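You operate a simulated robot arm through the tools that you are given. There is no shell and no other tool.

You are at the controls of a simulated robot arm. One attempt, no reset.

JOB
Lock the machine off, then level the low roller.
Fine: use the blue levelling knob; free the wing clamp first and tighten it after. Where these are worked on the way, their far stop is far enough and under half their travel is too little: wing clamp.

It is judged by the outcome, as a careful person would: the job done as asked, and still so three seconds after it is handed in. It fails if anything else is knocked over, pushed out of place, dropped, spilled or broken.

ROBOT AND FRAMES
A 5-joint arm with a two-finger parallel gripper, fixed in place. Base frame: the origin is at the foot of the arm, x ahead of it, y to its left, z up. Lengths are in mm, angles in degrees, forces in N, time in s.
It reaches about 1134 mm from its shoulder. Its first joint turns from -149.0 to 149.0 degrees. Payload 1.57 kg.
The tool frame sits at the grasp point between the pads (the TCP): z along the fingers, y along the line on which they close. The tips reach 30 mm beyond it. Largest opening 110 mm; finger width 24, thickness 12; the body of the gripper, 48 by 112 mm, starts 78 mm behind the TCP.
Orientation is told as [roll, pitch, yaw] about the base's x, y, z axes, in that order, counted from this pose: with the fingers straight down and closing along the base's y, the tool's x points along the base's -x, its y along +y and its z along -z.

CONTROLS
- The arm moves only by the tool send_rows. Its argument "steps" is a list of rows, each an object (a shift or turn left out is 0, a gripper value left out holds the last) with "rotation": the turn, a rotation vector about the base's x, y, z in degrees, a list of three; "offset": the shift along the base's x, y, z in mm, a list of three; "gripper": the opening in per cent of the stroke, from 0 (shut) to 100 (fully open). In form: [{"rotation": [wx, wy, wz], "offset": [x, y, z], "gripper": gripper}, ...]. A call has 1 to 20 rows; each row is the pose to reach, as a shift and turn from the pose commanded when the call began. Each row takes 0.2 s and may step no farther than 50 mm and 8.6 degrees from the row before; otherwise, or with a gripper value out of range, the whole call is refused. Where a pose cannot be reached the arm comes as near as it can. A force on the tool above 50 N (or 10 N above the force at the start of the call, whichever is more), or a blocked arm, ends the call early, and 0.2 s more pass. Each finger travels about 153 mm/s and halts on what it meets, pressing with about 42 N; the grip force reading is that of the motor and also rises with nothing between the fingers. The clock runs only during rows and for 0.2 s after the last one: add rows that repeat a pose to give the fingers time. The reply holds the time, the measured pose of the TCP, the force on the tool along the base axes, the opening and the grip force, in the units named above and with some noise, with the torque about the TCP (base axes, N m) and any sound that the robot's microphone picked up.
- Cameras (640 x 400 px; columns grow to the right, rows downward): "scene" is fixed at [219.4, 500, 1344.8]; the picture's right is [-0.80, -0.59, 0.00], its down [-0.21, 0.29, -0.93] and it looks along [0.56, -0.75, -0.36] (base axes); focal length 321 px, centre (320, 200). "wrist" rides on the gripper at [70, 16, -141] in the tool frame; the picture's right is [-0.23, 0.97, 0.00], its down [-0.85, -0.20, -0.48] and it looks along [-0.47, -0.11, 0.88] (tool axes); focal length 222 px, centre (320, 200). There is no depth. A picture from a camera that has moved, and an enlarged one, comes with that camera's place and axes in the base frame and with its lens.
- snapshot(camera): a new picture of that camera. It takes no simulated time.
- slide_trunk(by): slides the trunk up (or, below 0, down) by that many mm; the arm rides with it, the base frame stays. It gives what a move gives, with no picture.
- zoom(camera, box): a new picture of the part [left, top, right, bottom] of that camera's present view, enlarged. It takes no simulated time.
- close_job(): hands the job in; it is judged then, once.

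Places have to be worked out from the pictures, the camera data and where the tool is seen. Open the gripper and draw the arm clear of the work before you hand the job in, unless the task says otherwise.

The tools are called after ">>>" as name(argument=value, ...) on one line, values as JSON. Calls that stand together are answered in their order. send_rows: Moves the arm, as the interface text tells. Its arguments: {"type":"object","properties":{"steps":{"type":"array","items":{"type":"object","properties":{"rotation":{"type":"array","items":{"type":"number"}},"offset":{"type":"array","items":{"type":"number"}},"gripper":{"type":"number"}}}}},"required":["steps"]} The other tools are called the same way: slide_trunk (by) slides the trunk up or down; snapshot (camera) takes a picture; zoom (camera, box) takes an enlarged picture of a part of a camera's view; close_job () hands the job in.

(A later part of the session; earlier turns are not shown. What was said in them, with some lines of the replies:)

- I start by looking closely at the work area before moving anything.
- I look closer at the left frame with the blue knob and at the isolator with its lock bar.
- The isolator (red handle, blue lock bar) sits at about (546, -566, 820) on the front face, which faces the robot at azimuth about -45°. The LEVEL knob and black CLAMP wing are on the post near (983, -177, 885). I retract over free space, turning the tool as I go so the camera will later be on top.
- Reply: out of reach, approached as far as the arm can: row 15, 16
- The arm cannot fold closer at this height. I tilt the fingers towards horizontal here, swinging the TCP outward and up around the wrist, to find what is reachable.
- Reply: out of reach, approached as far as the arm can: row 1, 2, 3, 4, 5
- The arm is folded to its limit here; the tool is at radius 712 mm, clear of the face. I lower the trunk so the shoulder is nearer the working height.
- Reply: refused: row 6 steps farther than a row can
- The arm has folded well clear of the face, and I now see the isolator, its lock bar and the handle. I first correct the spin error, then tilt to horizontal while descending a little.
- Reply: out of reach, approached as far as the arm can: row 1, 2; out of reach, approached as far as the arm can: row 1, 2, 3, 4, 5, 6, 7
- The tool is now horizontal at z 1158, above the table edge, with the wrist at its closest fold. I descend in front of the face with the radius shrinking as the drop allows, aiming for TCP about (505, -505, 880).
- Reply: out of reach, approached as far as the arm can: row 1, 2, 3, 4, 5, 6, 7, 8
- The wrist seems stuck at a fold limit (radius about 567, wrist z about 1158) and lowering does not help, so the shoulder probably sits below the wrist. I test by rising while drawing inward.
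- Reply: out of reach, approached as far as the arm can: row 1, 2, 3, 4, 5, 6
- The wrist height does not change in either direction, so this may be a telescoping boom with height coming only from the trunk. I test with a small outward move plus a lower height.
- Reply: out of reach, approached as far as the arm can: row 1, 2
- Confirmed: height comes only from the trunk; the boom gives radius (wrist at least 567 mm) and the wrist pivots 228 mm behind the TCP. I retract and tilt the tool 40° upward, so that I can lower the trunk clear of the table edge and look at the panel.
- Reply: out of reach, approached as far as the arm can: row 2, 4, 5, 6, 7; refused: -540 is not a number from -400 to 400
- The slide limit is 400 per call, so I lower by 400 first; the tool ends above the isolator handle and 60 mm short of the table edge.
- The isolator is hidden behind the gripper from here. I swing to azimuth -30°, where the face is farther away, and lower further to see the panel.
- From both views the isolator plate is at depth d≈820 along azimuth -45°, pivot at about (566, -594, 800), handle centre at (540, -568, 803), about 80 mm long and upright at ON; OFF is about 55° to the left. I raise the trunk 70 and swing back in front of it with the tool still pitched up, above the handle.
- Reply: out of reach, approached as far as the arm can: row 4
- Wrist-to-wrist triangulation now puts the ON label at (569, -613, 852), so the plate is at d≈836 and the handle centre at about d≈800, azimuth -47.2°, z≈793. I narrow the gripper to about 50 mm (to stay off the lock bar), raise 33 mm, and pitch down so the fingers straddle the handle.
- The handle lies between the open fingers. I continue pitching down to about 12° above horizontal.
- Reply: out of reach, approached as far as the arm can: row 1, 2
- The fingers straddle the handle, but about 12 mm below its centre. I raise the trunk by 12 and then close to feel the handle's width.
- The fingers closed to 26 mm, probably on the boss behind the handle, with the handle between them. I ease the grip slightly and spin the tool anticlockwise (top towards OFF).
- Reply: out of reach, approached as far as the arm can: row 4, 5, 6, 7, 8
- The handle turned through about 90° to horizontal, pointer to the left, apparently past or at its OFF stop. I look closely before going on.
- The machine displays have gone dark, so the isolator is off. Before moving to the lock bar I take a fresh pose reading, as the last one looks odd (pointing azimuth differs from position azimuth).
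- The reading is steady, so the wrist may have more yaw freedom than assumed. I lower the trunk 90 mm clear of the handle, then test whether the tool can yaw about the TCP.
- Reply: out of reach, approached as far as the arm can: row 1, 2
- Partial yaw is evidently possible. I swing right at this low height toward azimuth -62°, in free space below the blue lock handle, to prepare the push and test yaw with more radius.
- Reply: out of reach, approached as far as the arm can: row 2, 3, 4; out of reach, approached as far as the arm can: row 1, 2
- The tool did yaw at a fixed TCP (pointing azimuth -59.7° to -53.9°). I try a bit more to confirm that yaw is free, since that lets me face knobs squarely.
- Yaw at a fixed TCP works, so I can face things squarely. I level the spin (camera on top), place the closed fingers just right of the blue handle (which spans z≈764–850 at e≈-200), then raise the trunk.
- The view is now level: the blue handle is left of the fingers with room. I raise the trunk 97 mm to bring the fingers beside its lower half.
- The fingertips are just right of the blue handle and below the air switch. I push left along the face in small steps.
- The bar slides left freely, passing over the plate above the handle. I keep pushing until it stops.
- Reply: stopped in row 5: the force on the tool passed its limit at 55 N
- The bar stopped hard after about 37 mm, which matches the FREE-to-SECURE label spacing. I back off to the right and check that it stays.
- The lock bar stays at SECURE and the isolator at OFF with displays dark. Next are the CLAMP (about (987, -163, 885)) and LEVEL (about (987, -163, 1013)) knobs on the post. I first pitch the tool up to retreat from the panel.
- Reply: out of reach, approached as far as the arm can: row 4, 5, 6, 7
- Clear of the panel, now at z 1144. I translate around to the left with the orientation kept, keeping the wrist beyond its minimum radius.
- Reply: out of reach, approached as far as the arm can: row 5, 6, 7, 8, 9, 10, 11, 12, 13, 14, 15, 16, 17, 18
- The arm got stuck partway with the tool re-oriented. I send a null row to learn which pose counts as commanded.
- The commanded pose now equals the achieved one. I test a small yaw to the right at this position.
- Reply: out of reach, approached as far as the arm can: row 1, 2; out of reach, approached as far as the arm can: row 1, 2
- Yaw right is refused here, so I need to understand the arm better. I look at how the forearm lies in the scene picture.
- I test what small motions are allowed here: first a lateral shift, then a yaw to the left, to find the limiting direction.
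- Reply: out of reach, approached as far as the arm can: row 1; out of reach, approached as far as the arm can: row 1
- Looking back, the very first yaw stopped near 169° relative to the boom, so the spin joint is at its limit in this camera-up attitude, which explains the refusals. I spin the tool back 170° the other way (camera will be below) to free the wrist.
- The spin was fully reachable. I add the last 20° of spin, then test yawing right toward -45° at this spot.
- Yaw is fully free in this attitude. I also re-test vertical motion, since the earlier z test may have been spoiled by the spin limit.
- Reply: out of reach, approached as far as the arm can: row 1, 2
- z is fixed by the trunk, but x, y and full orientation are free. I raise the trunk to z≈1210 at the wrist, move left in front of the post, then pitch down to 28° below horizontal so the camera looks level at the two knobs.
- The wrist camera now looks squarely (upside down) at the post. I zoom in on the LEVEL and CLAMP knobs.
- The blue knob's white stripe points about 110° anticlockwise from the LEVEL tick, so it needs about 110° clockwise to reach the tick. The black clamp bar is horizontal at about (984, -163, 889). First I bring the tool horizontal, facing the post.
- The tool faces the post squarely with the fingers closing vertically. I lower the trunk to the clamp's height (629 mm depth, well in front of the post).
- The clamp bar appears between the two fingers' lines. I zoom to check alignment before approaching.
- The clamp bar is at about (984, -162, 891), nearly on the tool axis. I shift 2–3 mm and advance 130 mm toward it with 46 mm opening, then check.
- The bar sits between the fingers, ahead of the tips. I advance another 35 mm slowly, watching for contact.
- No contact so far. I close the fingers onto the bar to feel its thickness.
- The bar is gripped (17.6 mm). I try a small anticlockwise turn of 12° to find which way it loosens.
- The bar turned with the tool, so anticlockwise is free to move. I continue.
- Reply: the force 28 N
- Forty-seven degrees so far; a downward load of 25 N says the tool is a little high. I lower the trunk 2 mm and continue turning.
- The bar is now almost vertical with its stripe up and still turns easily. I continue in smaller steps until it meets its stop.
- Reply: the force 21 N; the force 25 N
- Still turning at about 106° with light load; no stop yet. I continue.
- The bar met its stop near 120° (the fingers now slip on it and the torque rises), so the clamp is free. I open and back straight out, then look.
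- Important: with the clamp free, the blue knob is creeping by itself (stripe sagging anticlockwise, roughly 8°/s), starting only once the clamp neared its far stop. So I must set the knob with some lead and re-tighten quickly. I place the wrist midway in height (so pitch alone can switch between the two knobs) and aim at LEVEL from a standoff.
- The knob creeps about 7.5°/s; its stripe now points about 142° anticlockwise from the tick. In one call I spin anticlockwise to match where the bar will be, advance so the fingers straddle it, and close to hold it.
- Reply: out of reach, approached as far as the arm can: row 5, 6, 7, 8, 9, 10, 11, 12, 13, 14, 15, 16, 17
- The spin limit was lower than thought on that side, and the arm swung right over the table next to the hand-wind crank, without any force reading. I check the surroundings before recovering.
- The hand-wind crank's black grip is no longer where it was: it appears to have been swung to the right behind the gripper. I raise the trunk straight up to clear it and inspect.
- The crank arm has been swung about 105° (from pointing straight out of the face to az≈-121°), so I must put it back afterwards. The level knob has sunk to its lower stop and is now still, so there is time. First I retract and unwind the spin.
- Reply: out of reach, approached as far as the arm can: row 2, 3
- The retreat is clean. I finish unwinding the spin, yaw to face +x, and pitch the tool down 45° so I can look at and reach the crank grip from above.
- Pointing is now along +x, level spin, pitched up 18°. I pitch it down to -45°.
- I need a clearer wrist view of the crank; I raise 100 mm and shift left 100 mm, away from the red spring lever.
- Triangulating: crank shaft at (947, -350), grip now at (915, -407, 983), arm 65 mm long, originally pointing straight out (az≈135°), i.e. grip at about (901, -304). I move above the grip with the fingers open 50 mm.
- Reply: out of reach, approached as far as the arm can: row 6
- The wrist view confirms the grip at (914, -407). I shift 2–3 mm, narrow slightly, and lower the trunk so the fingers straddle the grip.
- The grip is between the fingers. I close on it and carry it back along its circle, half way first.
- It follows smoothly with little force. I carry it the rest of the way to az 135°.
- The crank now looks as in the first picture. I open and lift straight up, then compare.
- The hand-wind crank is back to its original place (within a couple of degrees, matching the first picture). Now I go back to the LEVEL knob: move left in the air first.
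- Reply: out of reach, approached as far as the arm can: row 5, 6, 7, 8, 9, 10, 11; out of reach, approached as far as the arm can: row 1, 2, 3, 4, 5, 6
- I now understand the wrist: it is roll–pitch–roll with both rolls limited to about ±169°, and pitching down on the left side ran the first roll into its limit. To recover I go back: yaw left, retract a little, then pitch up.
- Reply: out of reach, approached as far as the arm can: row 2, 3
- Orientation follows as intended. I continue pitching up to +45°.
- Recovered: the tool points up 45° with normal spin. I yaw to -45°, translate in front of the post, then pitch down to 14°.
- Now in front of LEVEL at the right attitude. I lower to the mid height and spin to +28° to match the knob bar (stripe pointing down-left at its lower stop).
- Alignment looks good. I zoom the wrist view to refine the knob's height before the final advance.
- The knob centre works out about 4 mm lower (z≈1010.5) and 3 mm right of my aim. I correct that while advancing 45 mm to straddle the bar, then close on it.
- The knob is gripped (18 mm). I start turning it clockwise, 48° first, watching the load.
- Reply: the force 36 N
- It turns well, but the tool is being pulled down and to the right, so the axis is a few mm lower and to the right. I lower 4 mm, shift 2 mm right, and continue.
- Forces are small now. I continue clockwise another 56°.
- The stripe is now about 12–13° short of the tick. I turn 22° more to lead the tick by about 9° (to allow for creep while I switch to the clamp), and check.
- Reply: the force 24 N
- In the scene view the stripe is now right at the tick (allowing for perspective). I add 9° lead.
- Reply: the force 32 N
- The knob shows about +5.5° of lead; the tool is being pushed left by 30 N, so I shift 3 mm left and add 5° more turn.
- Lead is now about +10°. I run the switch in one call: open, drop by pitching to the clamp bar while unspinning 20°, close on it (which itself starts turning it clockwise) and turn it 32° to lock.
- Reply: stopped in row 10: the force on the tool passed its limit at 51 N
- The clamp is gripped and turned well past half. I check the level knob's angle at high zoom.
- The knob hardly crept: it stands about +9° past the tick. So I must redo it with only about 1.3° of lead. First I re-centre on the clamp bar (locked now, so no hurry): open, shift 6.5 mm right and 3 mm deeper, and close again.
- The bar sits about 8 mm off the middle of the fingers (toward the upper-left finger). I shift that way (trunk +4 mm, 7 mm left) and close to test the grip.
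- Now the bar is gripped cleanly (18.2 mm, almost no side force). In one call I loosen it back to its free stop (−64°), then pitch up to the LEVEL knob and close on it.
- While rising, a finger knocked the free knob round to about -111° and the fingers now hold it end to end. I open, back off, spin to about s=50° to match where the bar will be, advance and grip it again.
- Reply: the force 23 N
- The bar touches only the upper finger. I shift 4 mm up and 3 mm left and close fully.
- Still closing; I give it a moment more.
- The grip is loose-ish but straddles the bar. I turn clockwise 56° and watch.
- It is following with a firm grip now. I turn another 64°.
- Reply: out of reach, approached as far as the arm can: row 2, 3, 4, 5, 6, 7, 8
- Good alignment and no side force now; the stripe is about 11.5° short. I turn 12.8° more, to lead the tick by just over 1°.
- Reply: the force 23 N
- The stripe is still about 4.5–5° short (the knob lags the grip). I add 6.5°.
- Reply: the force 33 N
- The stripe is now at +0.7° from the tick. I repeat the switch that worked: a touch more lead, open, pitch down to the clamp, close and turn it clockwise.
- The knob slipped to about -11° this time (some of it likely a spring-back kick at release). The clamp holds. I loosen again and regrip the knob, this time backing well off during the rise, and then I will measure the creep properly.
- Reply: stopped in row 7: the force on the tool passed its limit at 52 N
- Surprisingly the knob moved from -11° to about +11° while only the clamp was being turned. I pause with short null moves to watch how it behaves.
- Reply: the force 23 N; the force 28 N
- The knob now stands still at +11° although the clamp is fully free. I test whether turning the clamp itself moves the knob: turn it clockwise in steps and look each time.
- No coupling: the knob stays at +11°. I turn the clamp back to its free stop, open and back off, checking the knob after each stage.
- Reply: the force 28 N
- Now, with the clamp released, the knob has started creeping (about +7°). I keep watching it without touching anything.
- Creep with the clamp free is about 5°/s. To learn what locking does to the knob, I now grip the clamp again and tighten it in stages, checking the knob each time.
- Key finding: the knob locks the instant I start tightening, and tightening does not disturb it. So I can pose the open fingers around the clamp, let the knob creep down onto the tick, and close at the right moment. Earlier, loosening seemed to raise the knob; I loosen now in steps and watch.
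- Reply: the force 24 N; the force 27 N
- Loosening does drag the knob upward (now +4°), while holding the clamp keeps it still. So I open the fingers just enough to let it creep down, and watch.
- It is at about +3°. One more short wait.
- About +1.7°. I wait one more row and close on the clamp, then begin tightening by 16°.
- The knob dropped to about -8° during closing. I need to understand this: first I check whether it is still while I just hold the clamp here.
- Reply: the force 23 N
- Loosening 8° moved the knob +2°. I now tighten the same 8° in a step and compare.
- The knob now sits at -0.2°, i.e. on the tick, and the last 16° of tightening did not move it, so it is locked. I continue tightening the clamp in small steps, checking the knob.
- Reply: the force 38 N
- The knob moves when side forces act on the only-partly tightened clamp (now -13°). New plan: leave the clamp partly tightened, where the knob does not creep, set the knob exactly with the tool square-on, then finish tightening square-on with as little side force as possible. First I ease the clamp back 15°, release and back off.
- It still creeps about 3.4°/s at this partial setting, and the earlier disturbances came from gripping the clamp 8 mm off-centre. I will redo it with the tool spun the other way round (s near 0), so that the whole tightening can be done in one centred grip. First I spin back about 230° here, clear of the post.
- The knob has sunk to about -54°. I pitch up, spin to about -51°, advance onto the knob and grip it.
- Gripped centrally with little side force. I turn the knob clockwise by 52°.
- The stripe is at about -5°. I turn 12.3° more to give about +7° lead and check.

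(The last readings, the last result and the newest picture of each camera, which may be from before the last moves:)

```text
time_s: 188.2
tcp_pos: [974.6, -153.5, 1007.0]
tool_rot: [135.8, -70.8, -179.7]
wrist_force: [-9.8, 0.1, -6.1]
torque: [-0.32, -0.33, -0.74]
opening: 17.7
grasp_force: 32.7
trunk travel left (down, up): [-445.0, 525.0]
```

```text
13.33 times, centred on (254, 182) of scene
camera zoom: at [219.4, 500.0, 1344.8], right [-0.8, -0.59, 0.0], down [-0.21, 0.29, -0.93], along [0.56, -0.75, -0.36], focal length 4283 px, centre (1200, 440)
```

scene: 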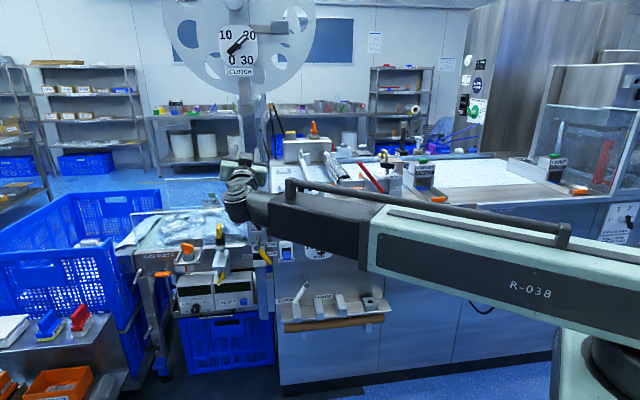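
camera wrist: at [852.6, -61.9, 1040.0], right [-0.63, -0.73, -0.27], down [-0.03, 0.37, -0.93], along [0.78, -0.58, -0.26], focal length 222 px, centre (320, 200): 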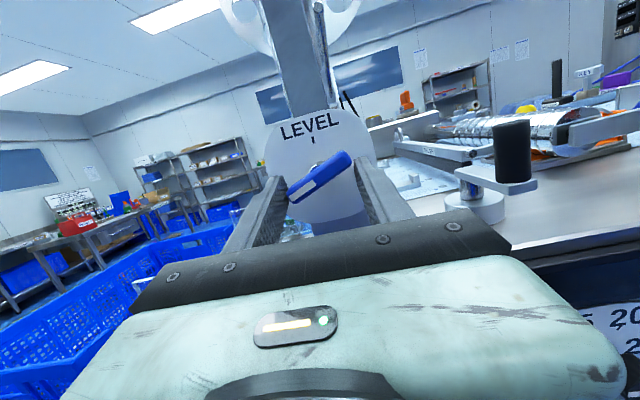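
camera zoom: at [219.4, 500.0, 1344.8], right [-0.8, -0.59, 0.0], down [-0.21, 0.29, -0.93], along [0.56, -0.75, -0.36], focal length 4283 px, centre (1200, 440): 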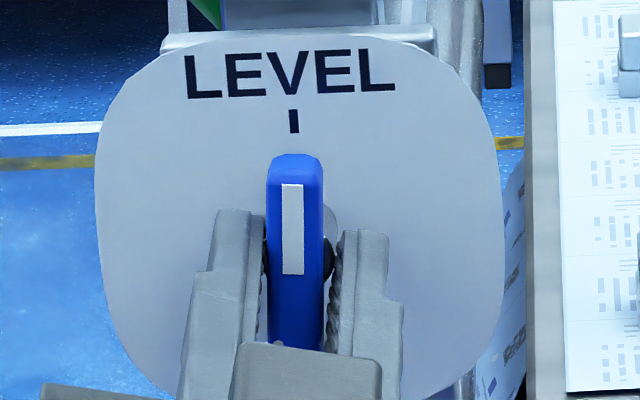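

About +4°. I add 4° more, then run the switch to the clamp with a single centred grip and tighten by 32° to start with.

>>> send_rows(steps=[{"rotation": [2.72, -2.78, 0.96]}, {"rotation": [2.72, -2.78, 0.96]}])

>>> zoom(camera="scene", box=[242, 167, 266, 197])

>>> send_rows(steps=[{"offset": [-10.6, 10.6, 0], "gripper": 50}, {"rotation": [4.93, 4.83, 0], "offset": [-6.7, 7.1, -28.2]}, {"rotation": [9.86, 9.66, 0], "offset": [-5.2, 6.1, -56.8]}, {"rotation": [14.8, 14.5, 0], "offset": [-4, 5.5, -85.4]}, {"rotation": [19.7, 19.3, 0], "offset": [1, 1, -113.6]}, {"rotation": [19.7, 19.3, 0], "offset": [1, 1, -113.6], "gripper": 9}, {"rotation": [25.3, 13.5, 0], "offset": [1, 1, -113.6]}, {"rotation": [30.9, 7.6, 0], "offset": [1, 1, -113.6]}, {"rotation": [36.4, 1.7, 0], "offset": [1, 1, -113.6]}, {"rotation": [41.8, -4.3, 0], "offset": [1, 1, -113.6]}])

>>> zoom(camera="scene", box=[242, 167, 266, 197])

>>> zoom(camera="wrist", box=[200, 60, 440, 240])

```text
time_s: 188.8
tcp_pos: [974.6, -154.5, 1006.1]
tool_rot: [128.6, -67.7, -172.1]
wrist_force: [-11.5, 0.9, -6.4]
torque: [-0.03, 0.0, -0.88]
opening: 17.7
grasp_force: 32.7
trunk travel left (down, up): [-445.0, 525.0]
```

```text
13.33 times, centred on (254, 182) of scene
camera zoom: at [219.4, 500.0, 1344.8], right [-0.8, -0.59, 0.0], down [-0.21, 0.29, -0.93], along [0.56, -0.75, -0.36], focal length 4283 px, centre (1200, 440)
```

zoom: 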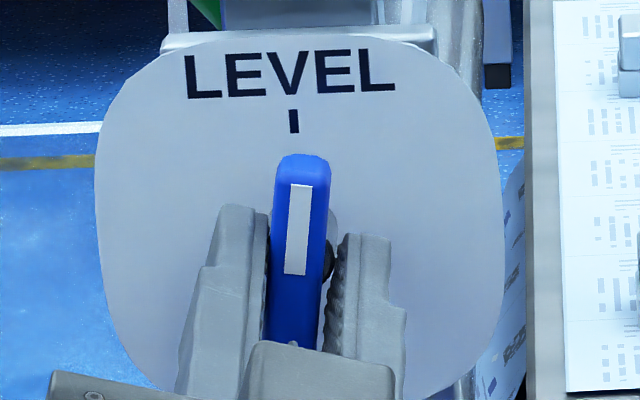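

```text
time_s: 190.9
tcp_pos: [980.4, -146.3, 893.3]
tool_rot: [71.1, -44.2, -120.6]
wrist_force: [7.9, 3.3, 2.7]
torque: [0.11, 0.15, 1.17]
opening: 16.5
grasp_force: 31.5
trunk travel left (down, up): [-445.0, 525.0]
stopped in row 10: the force on the tool passed its limit at 52 N (the readings are from after the stop); the commanded pose is now the measured one
```

```text
13.33 times, centred on (254, 182) of scene
camera zoom: at [219.4, 500.0, 1344.8], right [-0.8, -0.59, 0.0], down [-0.21, 0.29, -0.93], along [0.56, -0.75, -0.36], focal length 4283 px, centre (1200, 440)
```

zoom: 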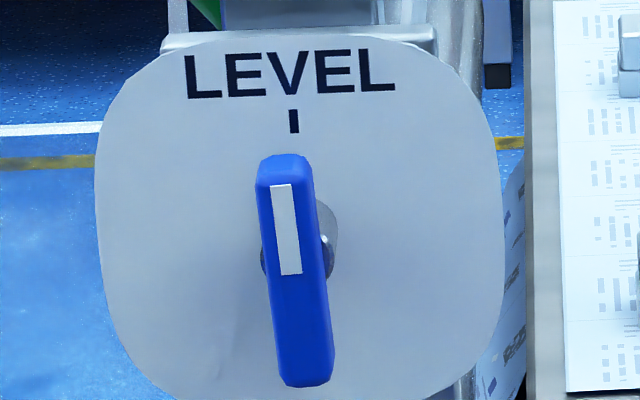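

```text
2.22 times, centred on (320, 150) of wrist
camera zoom: at [919.7, -1.7, 889.8], right [0.52, 0.25, 0.82], down [-0.77, -0.28, 0.57], along [0.37, -0.93, 0.05], focal length 494 px, centre (320, 311)
```

zoom: 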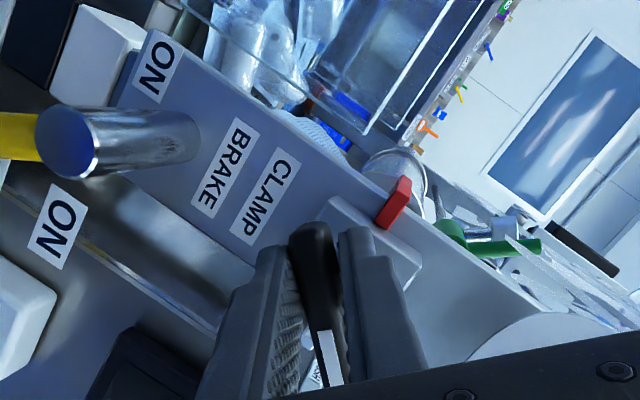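

Very good: the knob is at about -1.2° and the clamp is well on the way (bar ~48° past upright). The side force shows the clamp pivot is really near z≈898, so I now tighten while moving the tool along the bar's circle about that pivot, in steps.

>>> send_rows(steps=[{"rotation": [5.35, -5.66, -1.83], "offset": [0.6, 0.6, 1.2]}, {"rotation": [10.7, -11.3, -3.62], "offset": [1.2, 1.2, 2.6]}, {"rotation": [16.1, -17, -5.34], "offset": [1.6, 1.6, 4]}])

>>> zoom(camera="scene", box=[242, 167, 266, 197])

>>> zoom(camera="wrist", box=[200, 60, 440, 240])

```text
time_s: 191.7
tcp_pos: [984.0, -143.0, 898.3]
tool_rot: [76.5, -21.2, -129.0]
wrist_force: [27.7, 13.0, 14.8]
torque: [-0.54, -0.13, 1.46]
opening: 17.4
grasp_force: 32.1
trunk travel left (down, up): [-445.0, 525.0]
```

```text
13.33 times, centred on (254, 182) of scene
camera zoom: at [219.4, 500.0, 1344.8], right [-0.8, -0.59, 0.0], down [-0.21, 0.29, -0.93], along [0.56, -0.75, -0.36], focal length 4283 px, centre (1200, 440)
```

zoom: 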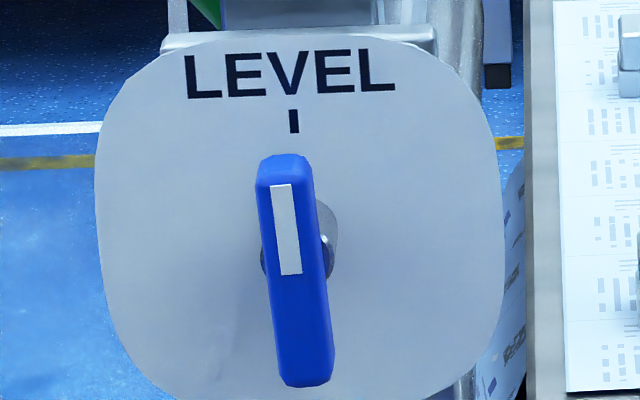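

```text
2.22 times, centred on (320, 150) of wrist
camera zoom: at [932.9, 4.7, 918.9], right [0.26, -0.04, 0.97], down [-0.92, -0.32, 0.23], along [0.3, -0.95, -0.12], focal length 494 px, centre (320, 311)
```

zoom: 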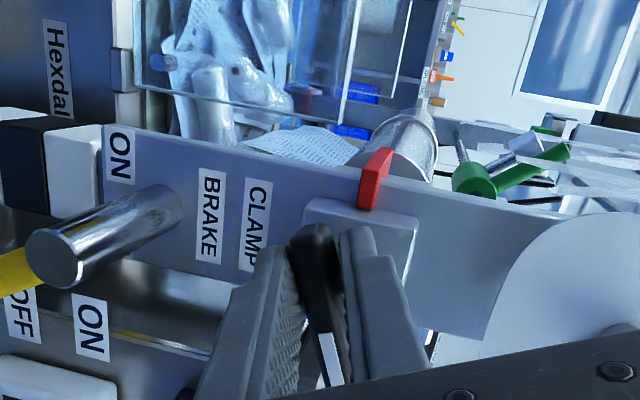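

The knob stays put at -1.2°, so it holds now. I shift slightly left/up to relieve the side force and continue to the tight stop.

>>> send_rows(steps=[{"rotation": [-0.25, -0.25, 0], "offset": [2.5, 2.5, 1.5]}, {"rotation": [5.3, -5.7, -1.7], "offset": [2.8, 2.8, 2.5]}, {"rotation": [10.9, -11.2, -3.4], "offset": [2.8, 2.8, 3]}, {"rotation": [16.4, -16.7, -5.1], "offset": [2.8, 2.8, 3.5]}])

>>> zoom(camera="scene", box=[242, 167, 266, 197])

>>> zoom(camera="wrist", box=[200, 60, 440, 240])

```text
time_s: 192.7
tcp_pos: [984.6, -141.2, 902.9]
tool_rot: [78.4, 2.3, -134.3]
wrist_force: [26.9, 7.3, 35.2]
torque: [-1.48, -0.17, 1.32]
opening: 18.3
grasp_force: 32.4
trunk travel left (down, up): [-445.0, 525.0]
```

```text
13.33 times, centred on (254, 182) of scene
camera zoom: at [219.4, 500.0, 1344.8], right [-0.8, -0.59, 0.0], down [-0.21, 0.29, -0.93], along [0.56, -0.75, -0.36], focal length 4283 px, centre (1200, 440)
```

zoom: 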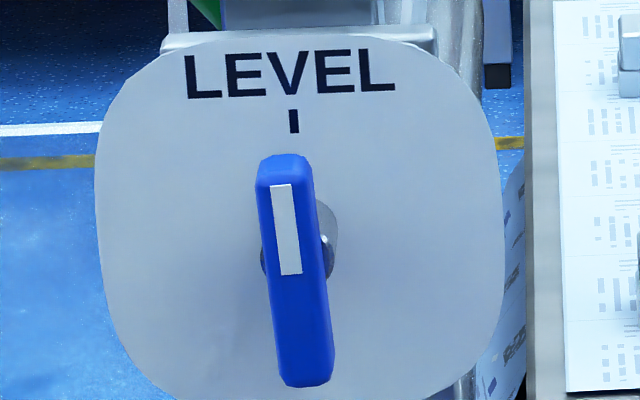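

```text
2.22 times, centred on (320, 150) of wrist
camera zoom: at [936.8, 1.0, 951.2], right [-0.04, -0.32, 0.94], down [-0.96, -0.25, -0.13], along [0.28, -0.91, -0.3], focal length 494 px, centre (320, 311)
```

zoom: 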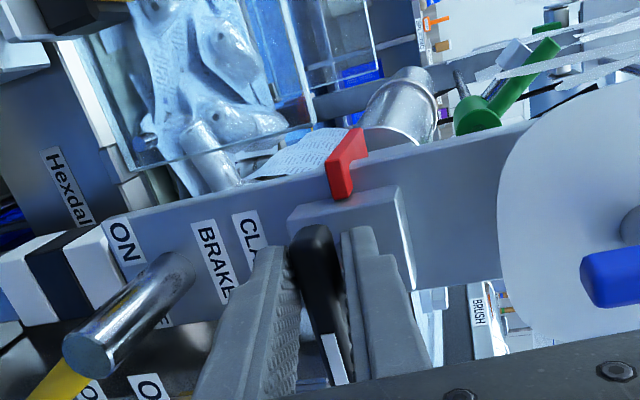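

The knob still holds. The bar is near horizontal; I raise 4 mm to relieve the load and turn further to be sure of the tight stop.

>>> slide_trunk(by=4)

>>> send_rows(steps=[{"rotation": [4.2, -4.1, -1.2]}, {"rotation": [8.4, -8.2, -2.4]}])

>>> zoom(camera="wrist", box=[200, 60, 440, 240])

>>> zoom(camera="scene", box=[235, 165, 275, 235])

```text
time_s: 193.2
tcp_pos: [984.8, -141.5, 905.1]
tool_rot: [78.0, 2.3, -134.4]
wrist_force: [14.2, 12.5, 9.8]
torque: [-1.06, -0.03, 1.29]
opening: 18.1
grasp_force: 32.3
trunk travel left (down, up): [-449.0, 521.0]
```

```text
time_s: 193.8
tcp_pos: [984.8, -141.0, 904.3]
tool_rot: [77.7, 13.9, -137.0]
wrist_force: [4.7, 19.7, 3.7]
torque: [-1.39, 0.51, 1.53]
opening: 24.2
grasp_force: 36.4
trunk travel left (down, up): [-449.0, 521.0]
```

```text
2.22 times, centred on (320, 150) of wrist
camera zoom: at [935.8, -4.3, 966.5], right [-0.19, -0.46, 0.87], down [-0.94, -0.18, -0.3], along [0.29, -0.87, -0.4], focal length 494 px, centre (320, 311)
```

zoom: 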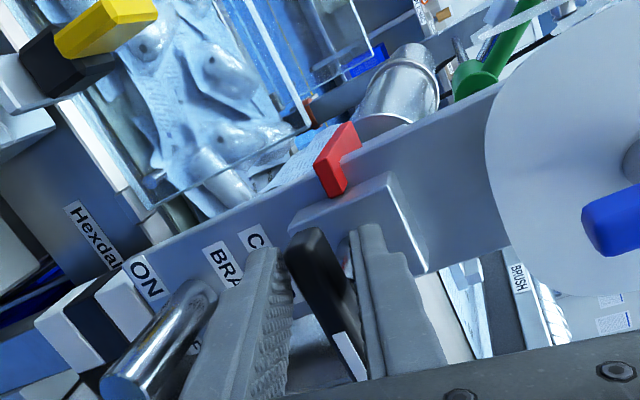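

```text
5.71 times, centred on (255, 200) of scene
camera zoom: at [219.4, 500.0, 1344.8], right [-0.8, -0.59, 0.0], down [-0.21, 0.29, -0.93], along [0.56, -0.75, -0.36], focal length 1836 px, centre (691, 200)
```

zoom: 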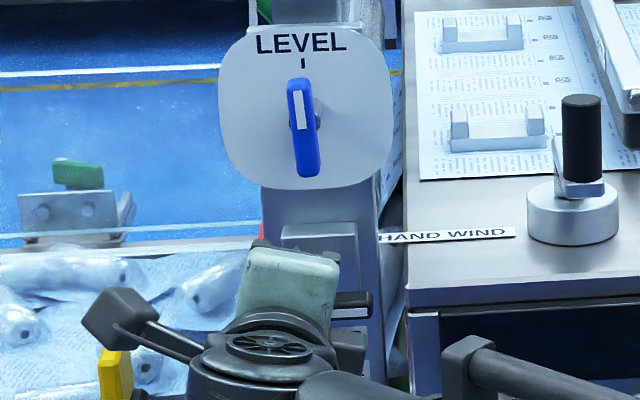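

The bar is back at its tight stop (horizontal as at the start; the fingers now slip on it). I unload by spinning back 12°, open and back straight out.

>>> send_rows(steps=[{"rotation": [-4.2, 4.1, 1.2]}, {"rotation": [-8.4, 8.2, 2.4], "gripper": 20}, {"rotation": [-8.4, 8.2, 2.4], "gripper": 45}, {"rotation": [-8.4, 8.2, 2.4], "gripper": 45}, {"rotation": [-8.4, 8.2, 2.4], "offset": [-20, 20, 0]}, {"rotation": [-8.4, 8.2, 2.4], "offset": [-50, 50, 0]}, {"rotation": [-8.4, 8.2, 2.4], "offset": [-80, 80, 0]}])

>>> zoom(camera="scene", box=[242, 167, 266, 197])

>>> zoom(camera="scene", box=[235, 190, 275, 230])

>>> snapshot(camera="wrist")

```text
time_s: 195.4
tcp_pos: [903.1, -64.1, 904.9]
tool_rot: [78.0, 2.2, -134.8]
wrist_force: [0.1, -0.9, -0.2]
torque: [0.04, 0.0, 0.01]
opening: 49.7
grasp_force: 0.0
trunk travel left (down, up): [-449.0, 521.0]
```

```text
13.33 times, centred on (254, 182) of scene
camera zoom: at [219.4, 500.0, 1344.8], right [-0.8, -0.59, 0.0], down [-0.21, 0.29, -0.93], along [0.56, -0.75, -0.36], focal length 4283 px, centre (1200, 440)
```

zoom: 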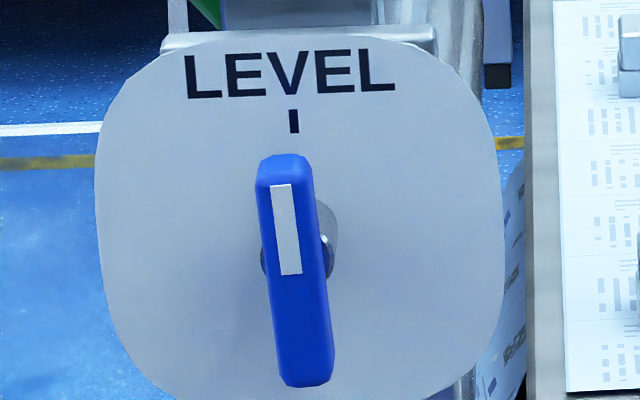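

```text
10.00 times, centred on (255, 210) of scene
camera zoom: at [219.4, 500.0, 1344.8], right [-0.8, -0.59, 0.0], down [-0.21, 0.29, -0.93], along [0.56, -0.75, -0.36], focal length 3213 px, centre (970, 100)
```

zoom: 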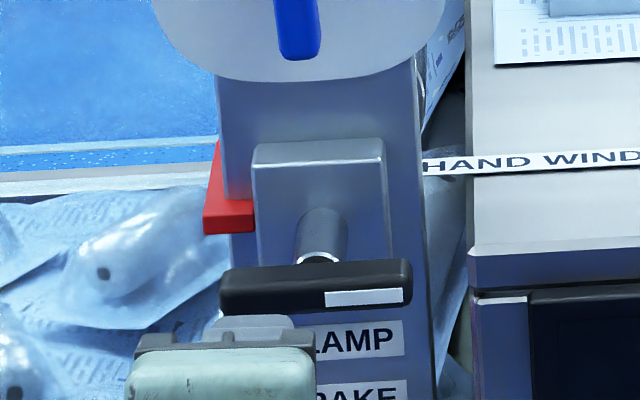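

```text
taken
camera wrist: at [856.3, 79.1, 953.0], right [-0.04, -0.33, 0.94], down [-0.96, -0.24, -0.13], along [0.27, -0.91, -0.31], focal length 222 px, centre (320, 200)
```

wrist: 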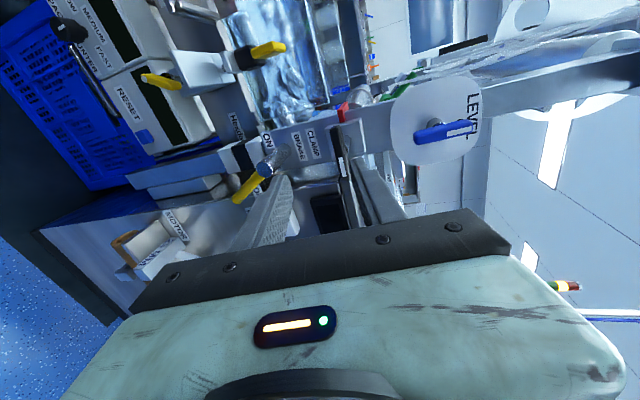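

The clamp is back at its original tight position and the knob holds about -1° from the tick. I retract, level the spin, and take a more frontal look at the knob with the wrist camera to verify.

>>> send_rows(steps=[{"rotation": [-5.8, 5.8, 1.71], "offset": [-30, 30, 0]}, {"rotation": [-11.6, 11.6, 3.4], "offset": [-60, 60, 0]}, {"rotation": [-17.4, 17.4, 5.1], "offset": [-60, 60, 0]}, {"rotation": [-23.2, 23.2, 6.8], "offset": [-60, 60, 0]}, {"rotation": [-29, 29, 8.6], "offset": [-60, 60, 0]}, {"rotation": [-34.8, 34.8, 10.3], "offset": [-60, 60, 0]}, {"rotation": [-40.6, 40.6, 12], "offset": [-60, 60, 0]}, {"rotation": [-46.4, 46.4, 13.7], "offset": [-60, 60, 0]}, {"rotation": [-52.2, 52.2, 15.4], "offset": [-60, 60, 0]}, {"rotation": [-58, 58, 17.1], "offset": [-60, 60, 0]}, {"rotation": [-63.5, 63.5, 18.8], "offset": [-60, 60, 0]}])

>>> slide_trunk(by=250)

>>> snapshot(camera="wrist")

>>> zoom(camera="scene", box=[242, 167, 266, 197])

```text
time_s: 197.8
tcp_pos: [845.1, -2.8, 902.4]
tool_rot: [0.9, -77.7, -46.1]
wrist_force: [-0.4, 0.8, 0.2]
torque: [0.0, 0.03, 0.0]
opening: 49.3
grasp_force: 0.0
trunk travel left (down, up): [-449.0, 521.0]
```

```text
time_s: 200.4
tcp_pos: [844.4, -3.6, 1154.1]
tool_rot: [1.5, -77.7, -46.6]
wrist_force: [-0.3, -0.9, -0.5]
torque: [0.02, 0.04, 0.03]
opening: 49.6
grasp_force: 0.0
trunk travel left (down, up): [-699.0, 271.0]
```

```text
taken
camera wrist: at [749.8, 116.2, 1115.8], right [0.72, 0.65, 0.23], down [-0.35, 0.06, 0.94], along [0.6, -0.76, 0.27], focal length 222 px, centre (320, 200)
```

wrist: 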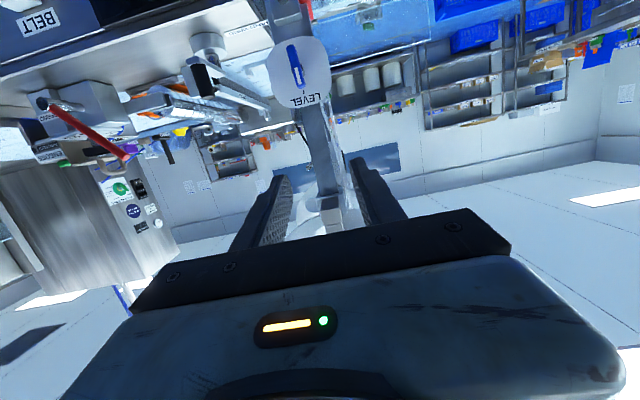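

```text
13.33 times, centred on (254, 182) of scene
camera zoom: at [219.4, 500.0, 1344.8], right [-0.8, -0.59, 0.0], down [-0.21, 0.29, -0.93], along [0.56, -0.75, -0.36], focal length 4283 px, centre (1200, 440)
```

zoom: 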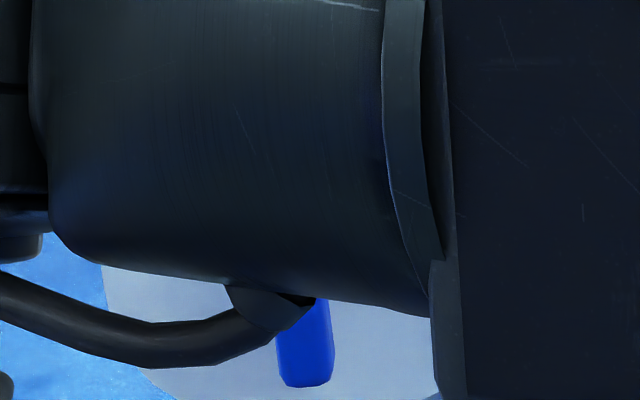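

>>> zoom(camera="wrist", box=[260, 30, 340, 110])

>>> zoom(camera="wrist", box=[240, 0, 360, 60])

```text
5.00 times, centred on (300, 70) of wrist
camera zoom: at [749.8, 116.2, 1115.8], right [0.72, 0.65, 0.23], down [-0.35, 0.06, 0.94], along [0.6, -0.76, 0.27], focal length 1111 px, centre (420, 850)
```

zoom: 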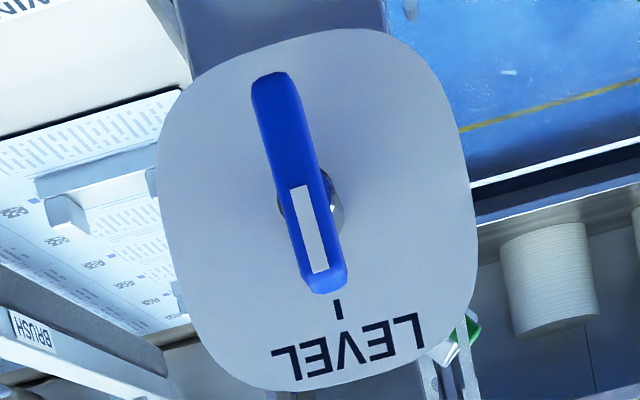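

```text
5.33 times, centred on (300, 30) of wrist
camera zoom: at [749.8, 116.2, 1115.8], right [0.72, 0.65, 0.23], down [-0.35, 0.06, 0.94], along [0.6, -0.76, 0.27], focal length 1185 px, centre (427, 1107)
```

zoom: 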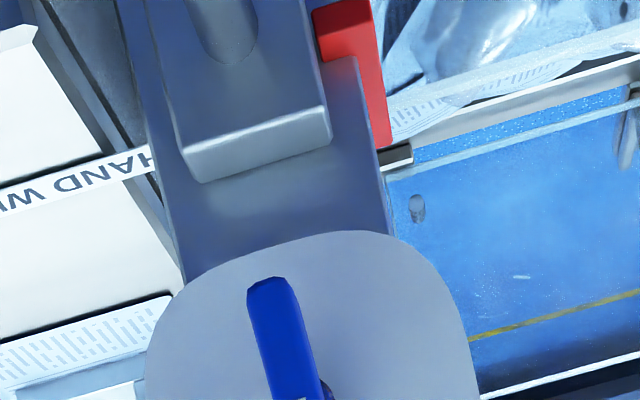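

In this frontal view the knob works out at about -0.8° from the tick, i.e. level, and it has not moved in the last 5 s with the clamp tight. I draw the arm back and up, then check the whole scene for anything disturbed.

>>> send_rows(steps=[{"offset": [-36, -8, 0]}, {"offset": [-72, -16, 0]}, {"offset": [-105, -24, 0]}])

>>> slide_trunk(by=200)

>>> snapshot(camera="scene")

>>> zoom(camera="scene", box=[260, 120, 420, 220])

>>> zoom(camera="scene", box=[120, 180, 280, 330])

>>> zoom(camera="scene", box=[400, 205, 480, 255])

>>> zoom(camera="scene", box=[242, 167, 266, 197])

```text
time_s: 201.2
tcp_pos: [737.4, -26.9, 1152.8]
tool_rot: [1.5, -77.8, -46.7]
wrist_force: [0.0, -0.2, -0.3]
torque: [0.02, 0.02, 0.0]
opening: 49.6
grasp_force: 0.1
trunk travel left (down, up): [-699.0, 271.0]
```

```text
time_s: 203.4
tcp_pos: [738.2, -27.0, 1353.7]
tool_rot: [1.5, -77.7, -46.7]
wrist_force: [-0.6, 0.4, -0.9]
torque: [-0.03, 0.02, -0.01]
opening: 49.5
grasp_force: 0.1
trunk travel left (down, up): [-899.0, 71.0]
```

```text
taken
```

scene: 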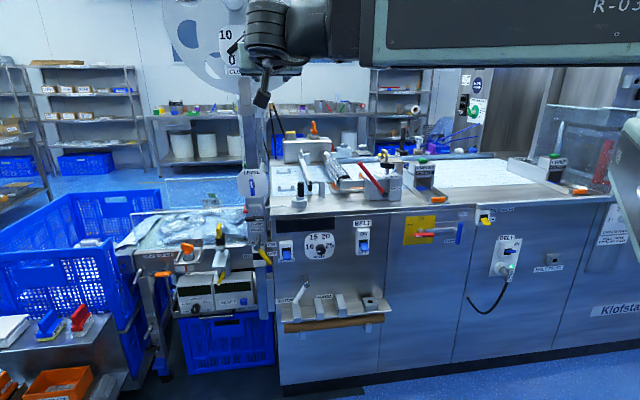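

```text
4.00 times, centred on (340, 170) of scene
camera zoom: at [219.4, 500.0, 1344.8], right [-0.8, -0.59, 0.0], down [-0.21, 0.29, -0.93], along [0.56, -0.75, -0.36], focal length 1285 px, centre (240, 320)
```

zoom: 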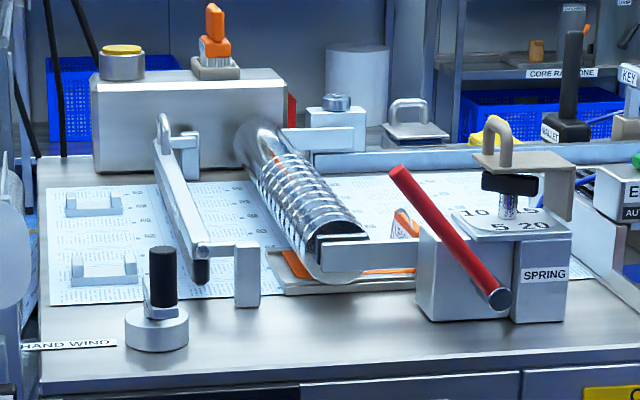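

```text
2.67 times, centred on (200, 255) of scene
camera zoom: at [219.4, 500.0, 1344.8], right [-0.8, -0.59, 0.0], down [-0.21, 0.29, -0.93], along [0.56, -0.75, -0.36], focal length 857 px, centre (640, 53)
```

zoom: 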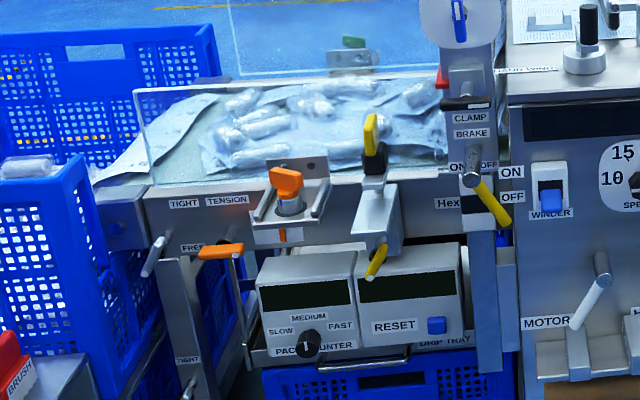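

```text
8.00 times, centred on (440, 230) of scene
camera zoom: at [219.4, 500.0, 1344.8], right [-0.8, -0.59, 0.0], down [-0.21, 0.29, -0.93], along [0.56, -0.75, -0.36], focal length 2570 px, centre (-640, -40)
```

zoom: 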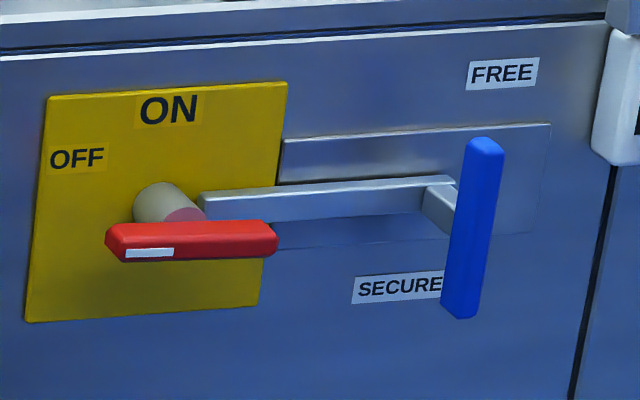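

```text
13.33 times, centred on (254, 182) of scene
camera zoom: at [219.4, 500.0, 1344.8], right [-0.8, -0.59, 0.0], down [-0.21, 0.29, -0.93], along [0.56, -0.75, -0.36], focal length 4283 px, centre (1200, 440)
```

zoom: 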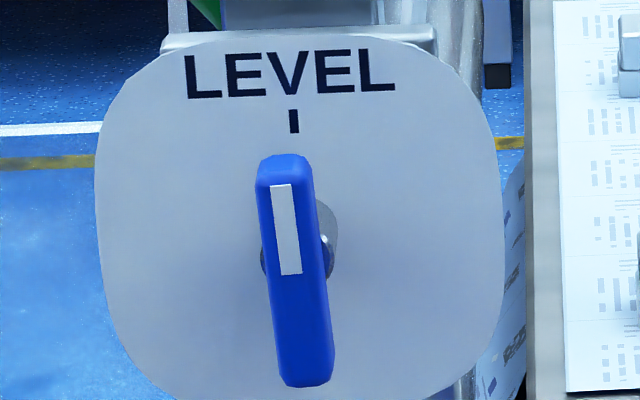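

Everything else looks as at the start: crank, levers, packs and brake are in place, the isolator is OFF and the bar at SECURE. I last check the clutch dial, which the arm partly hides, by moving the arm aside.

>>> send_rows(steps=[{"offset": [-5, -40, 0]}, {"offset": [-10, -80, 0]}, {"offset": [-15, -120, 0]}, {"offset": [-20, -160, 0]}])

>>> zoom(camera="scene", box=[160, 0, 340, 130])

>>> zoom(camera="scene", box=[235, 165, 275, 225])

```text
time_s: 204.4
tcp_pos: [737.2, -190.5, 1353.2]
tool_rot: [1.4, -77.5, -46.5]
wrist_force: [-0.4, 0.4, 0.4]
torque: [-0.01, -0.02, 0.01]
opening: 49.6
grasp_force: 0.0
out of reach, approached as far as the arm can: row 2, 3, 4
trunk travel left (down, up): [-899.0, 71.0]
```

```text
3.08 times, centred on (250, 65) of scene
camera zoom: at [219.4, 500.0, 1344.8], right [-0.8, -0.59, 0.0], down [-0.21, 0.29, -0.93], along [0.56, -0.75, -0.36], focal length 988 px, centre (535, 615)
```

zoom: 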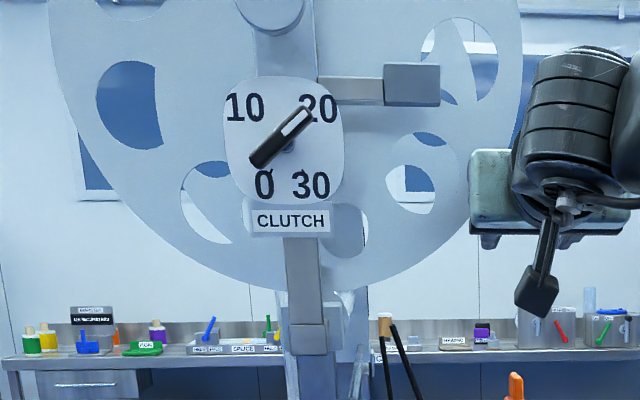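

```text
6.67 times, centred on (255, 195) of scene
camera zoom: at [219.4, 500.0, 1344.8], right [-0.8, -0.59, 0.0], down [-0.21, 0.29, -0.93], along [0.56, -0.75, -0.36], focal length 2142 px, centre (753, 233)
```

zoom: 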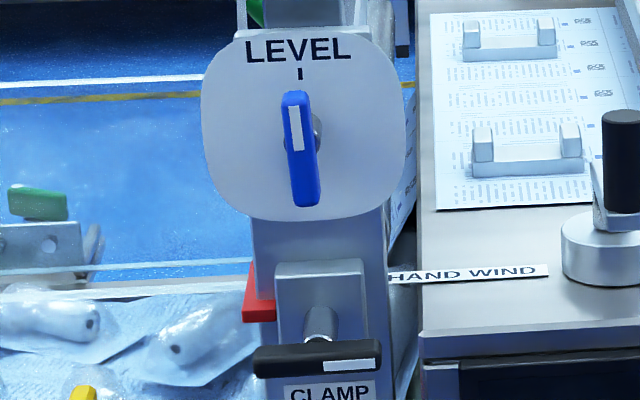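

The clutch dial still reads as at the start. The level knob rests at its tick, the clamp is tight, the isolator is OFF and locked, and the arm is clear with the gripper open. I hand the job in.

>>> close_job()

```text
The job is handed in.
```

The machine is locked off and the low roller is levelled with its clamp tight. I handed the job in, and the result is not known yet.

- **Lock-off:** The red isolator is at OFF and the machine displays went dark. The blue lock bar is pushed to its stop at SECURE. The belt's separate plug still shows a green light; I left it alone.
- **Levelling:** I freed the wing clamp to its far stop and turned the blue knob to the LEVEL tick. It rests within about 1° of the tick. I used the tick as the reference and did not check the roller's own tilt.
- **Clamp:** It is back at its tight stop, in its original position. The knob did not move in the 10 seconds between my releasing the clamp and handing in. With the clamp loose the knob sinks by itself, so it took several tries to catch it at the tick.
- **Hand-wind crank:** The arm hit a joint limit and swung into the crank, turning it about 105°. I gripped it and put it back. It matches the first picture to within 2–3°.

In the final pictures the clutch dial, brake, levers and packs look as they did at the start. The arm is clear and the gripper is open.
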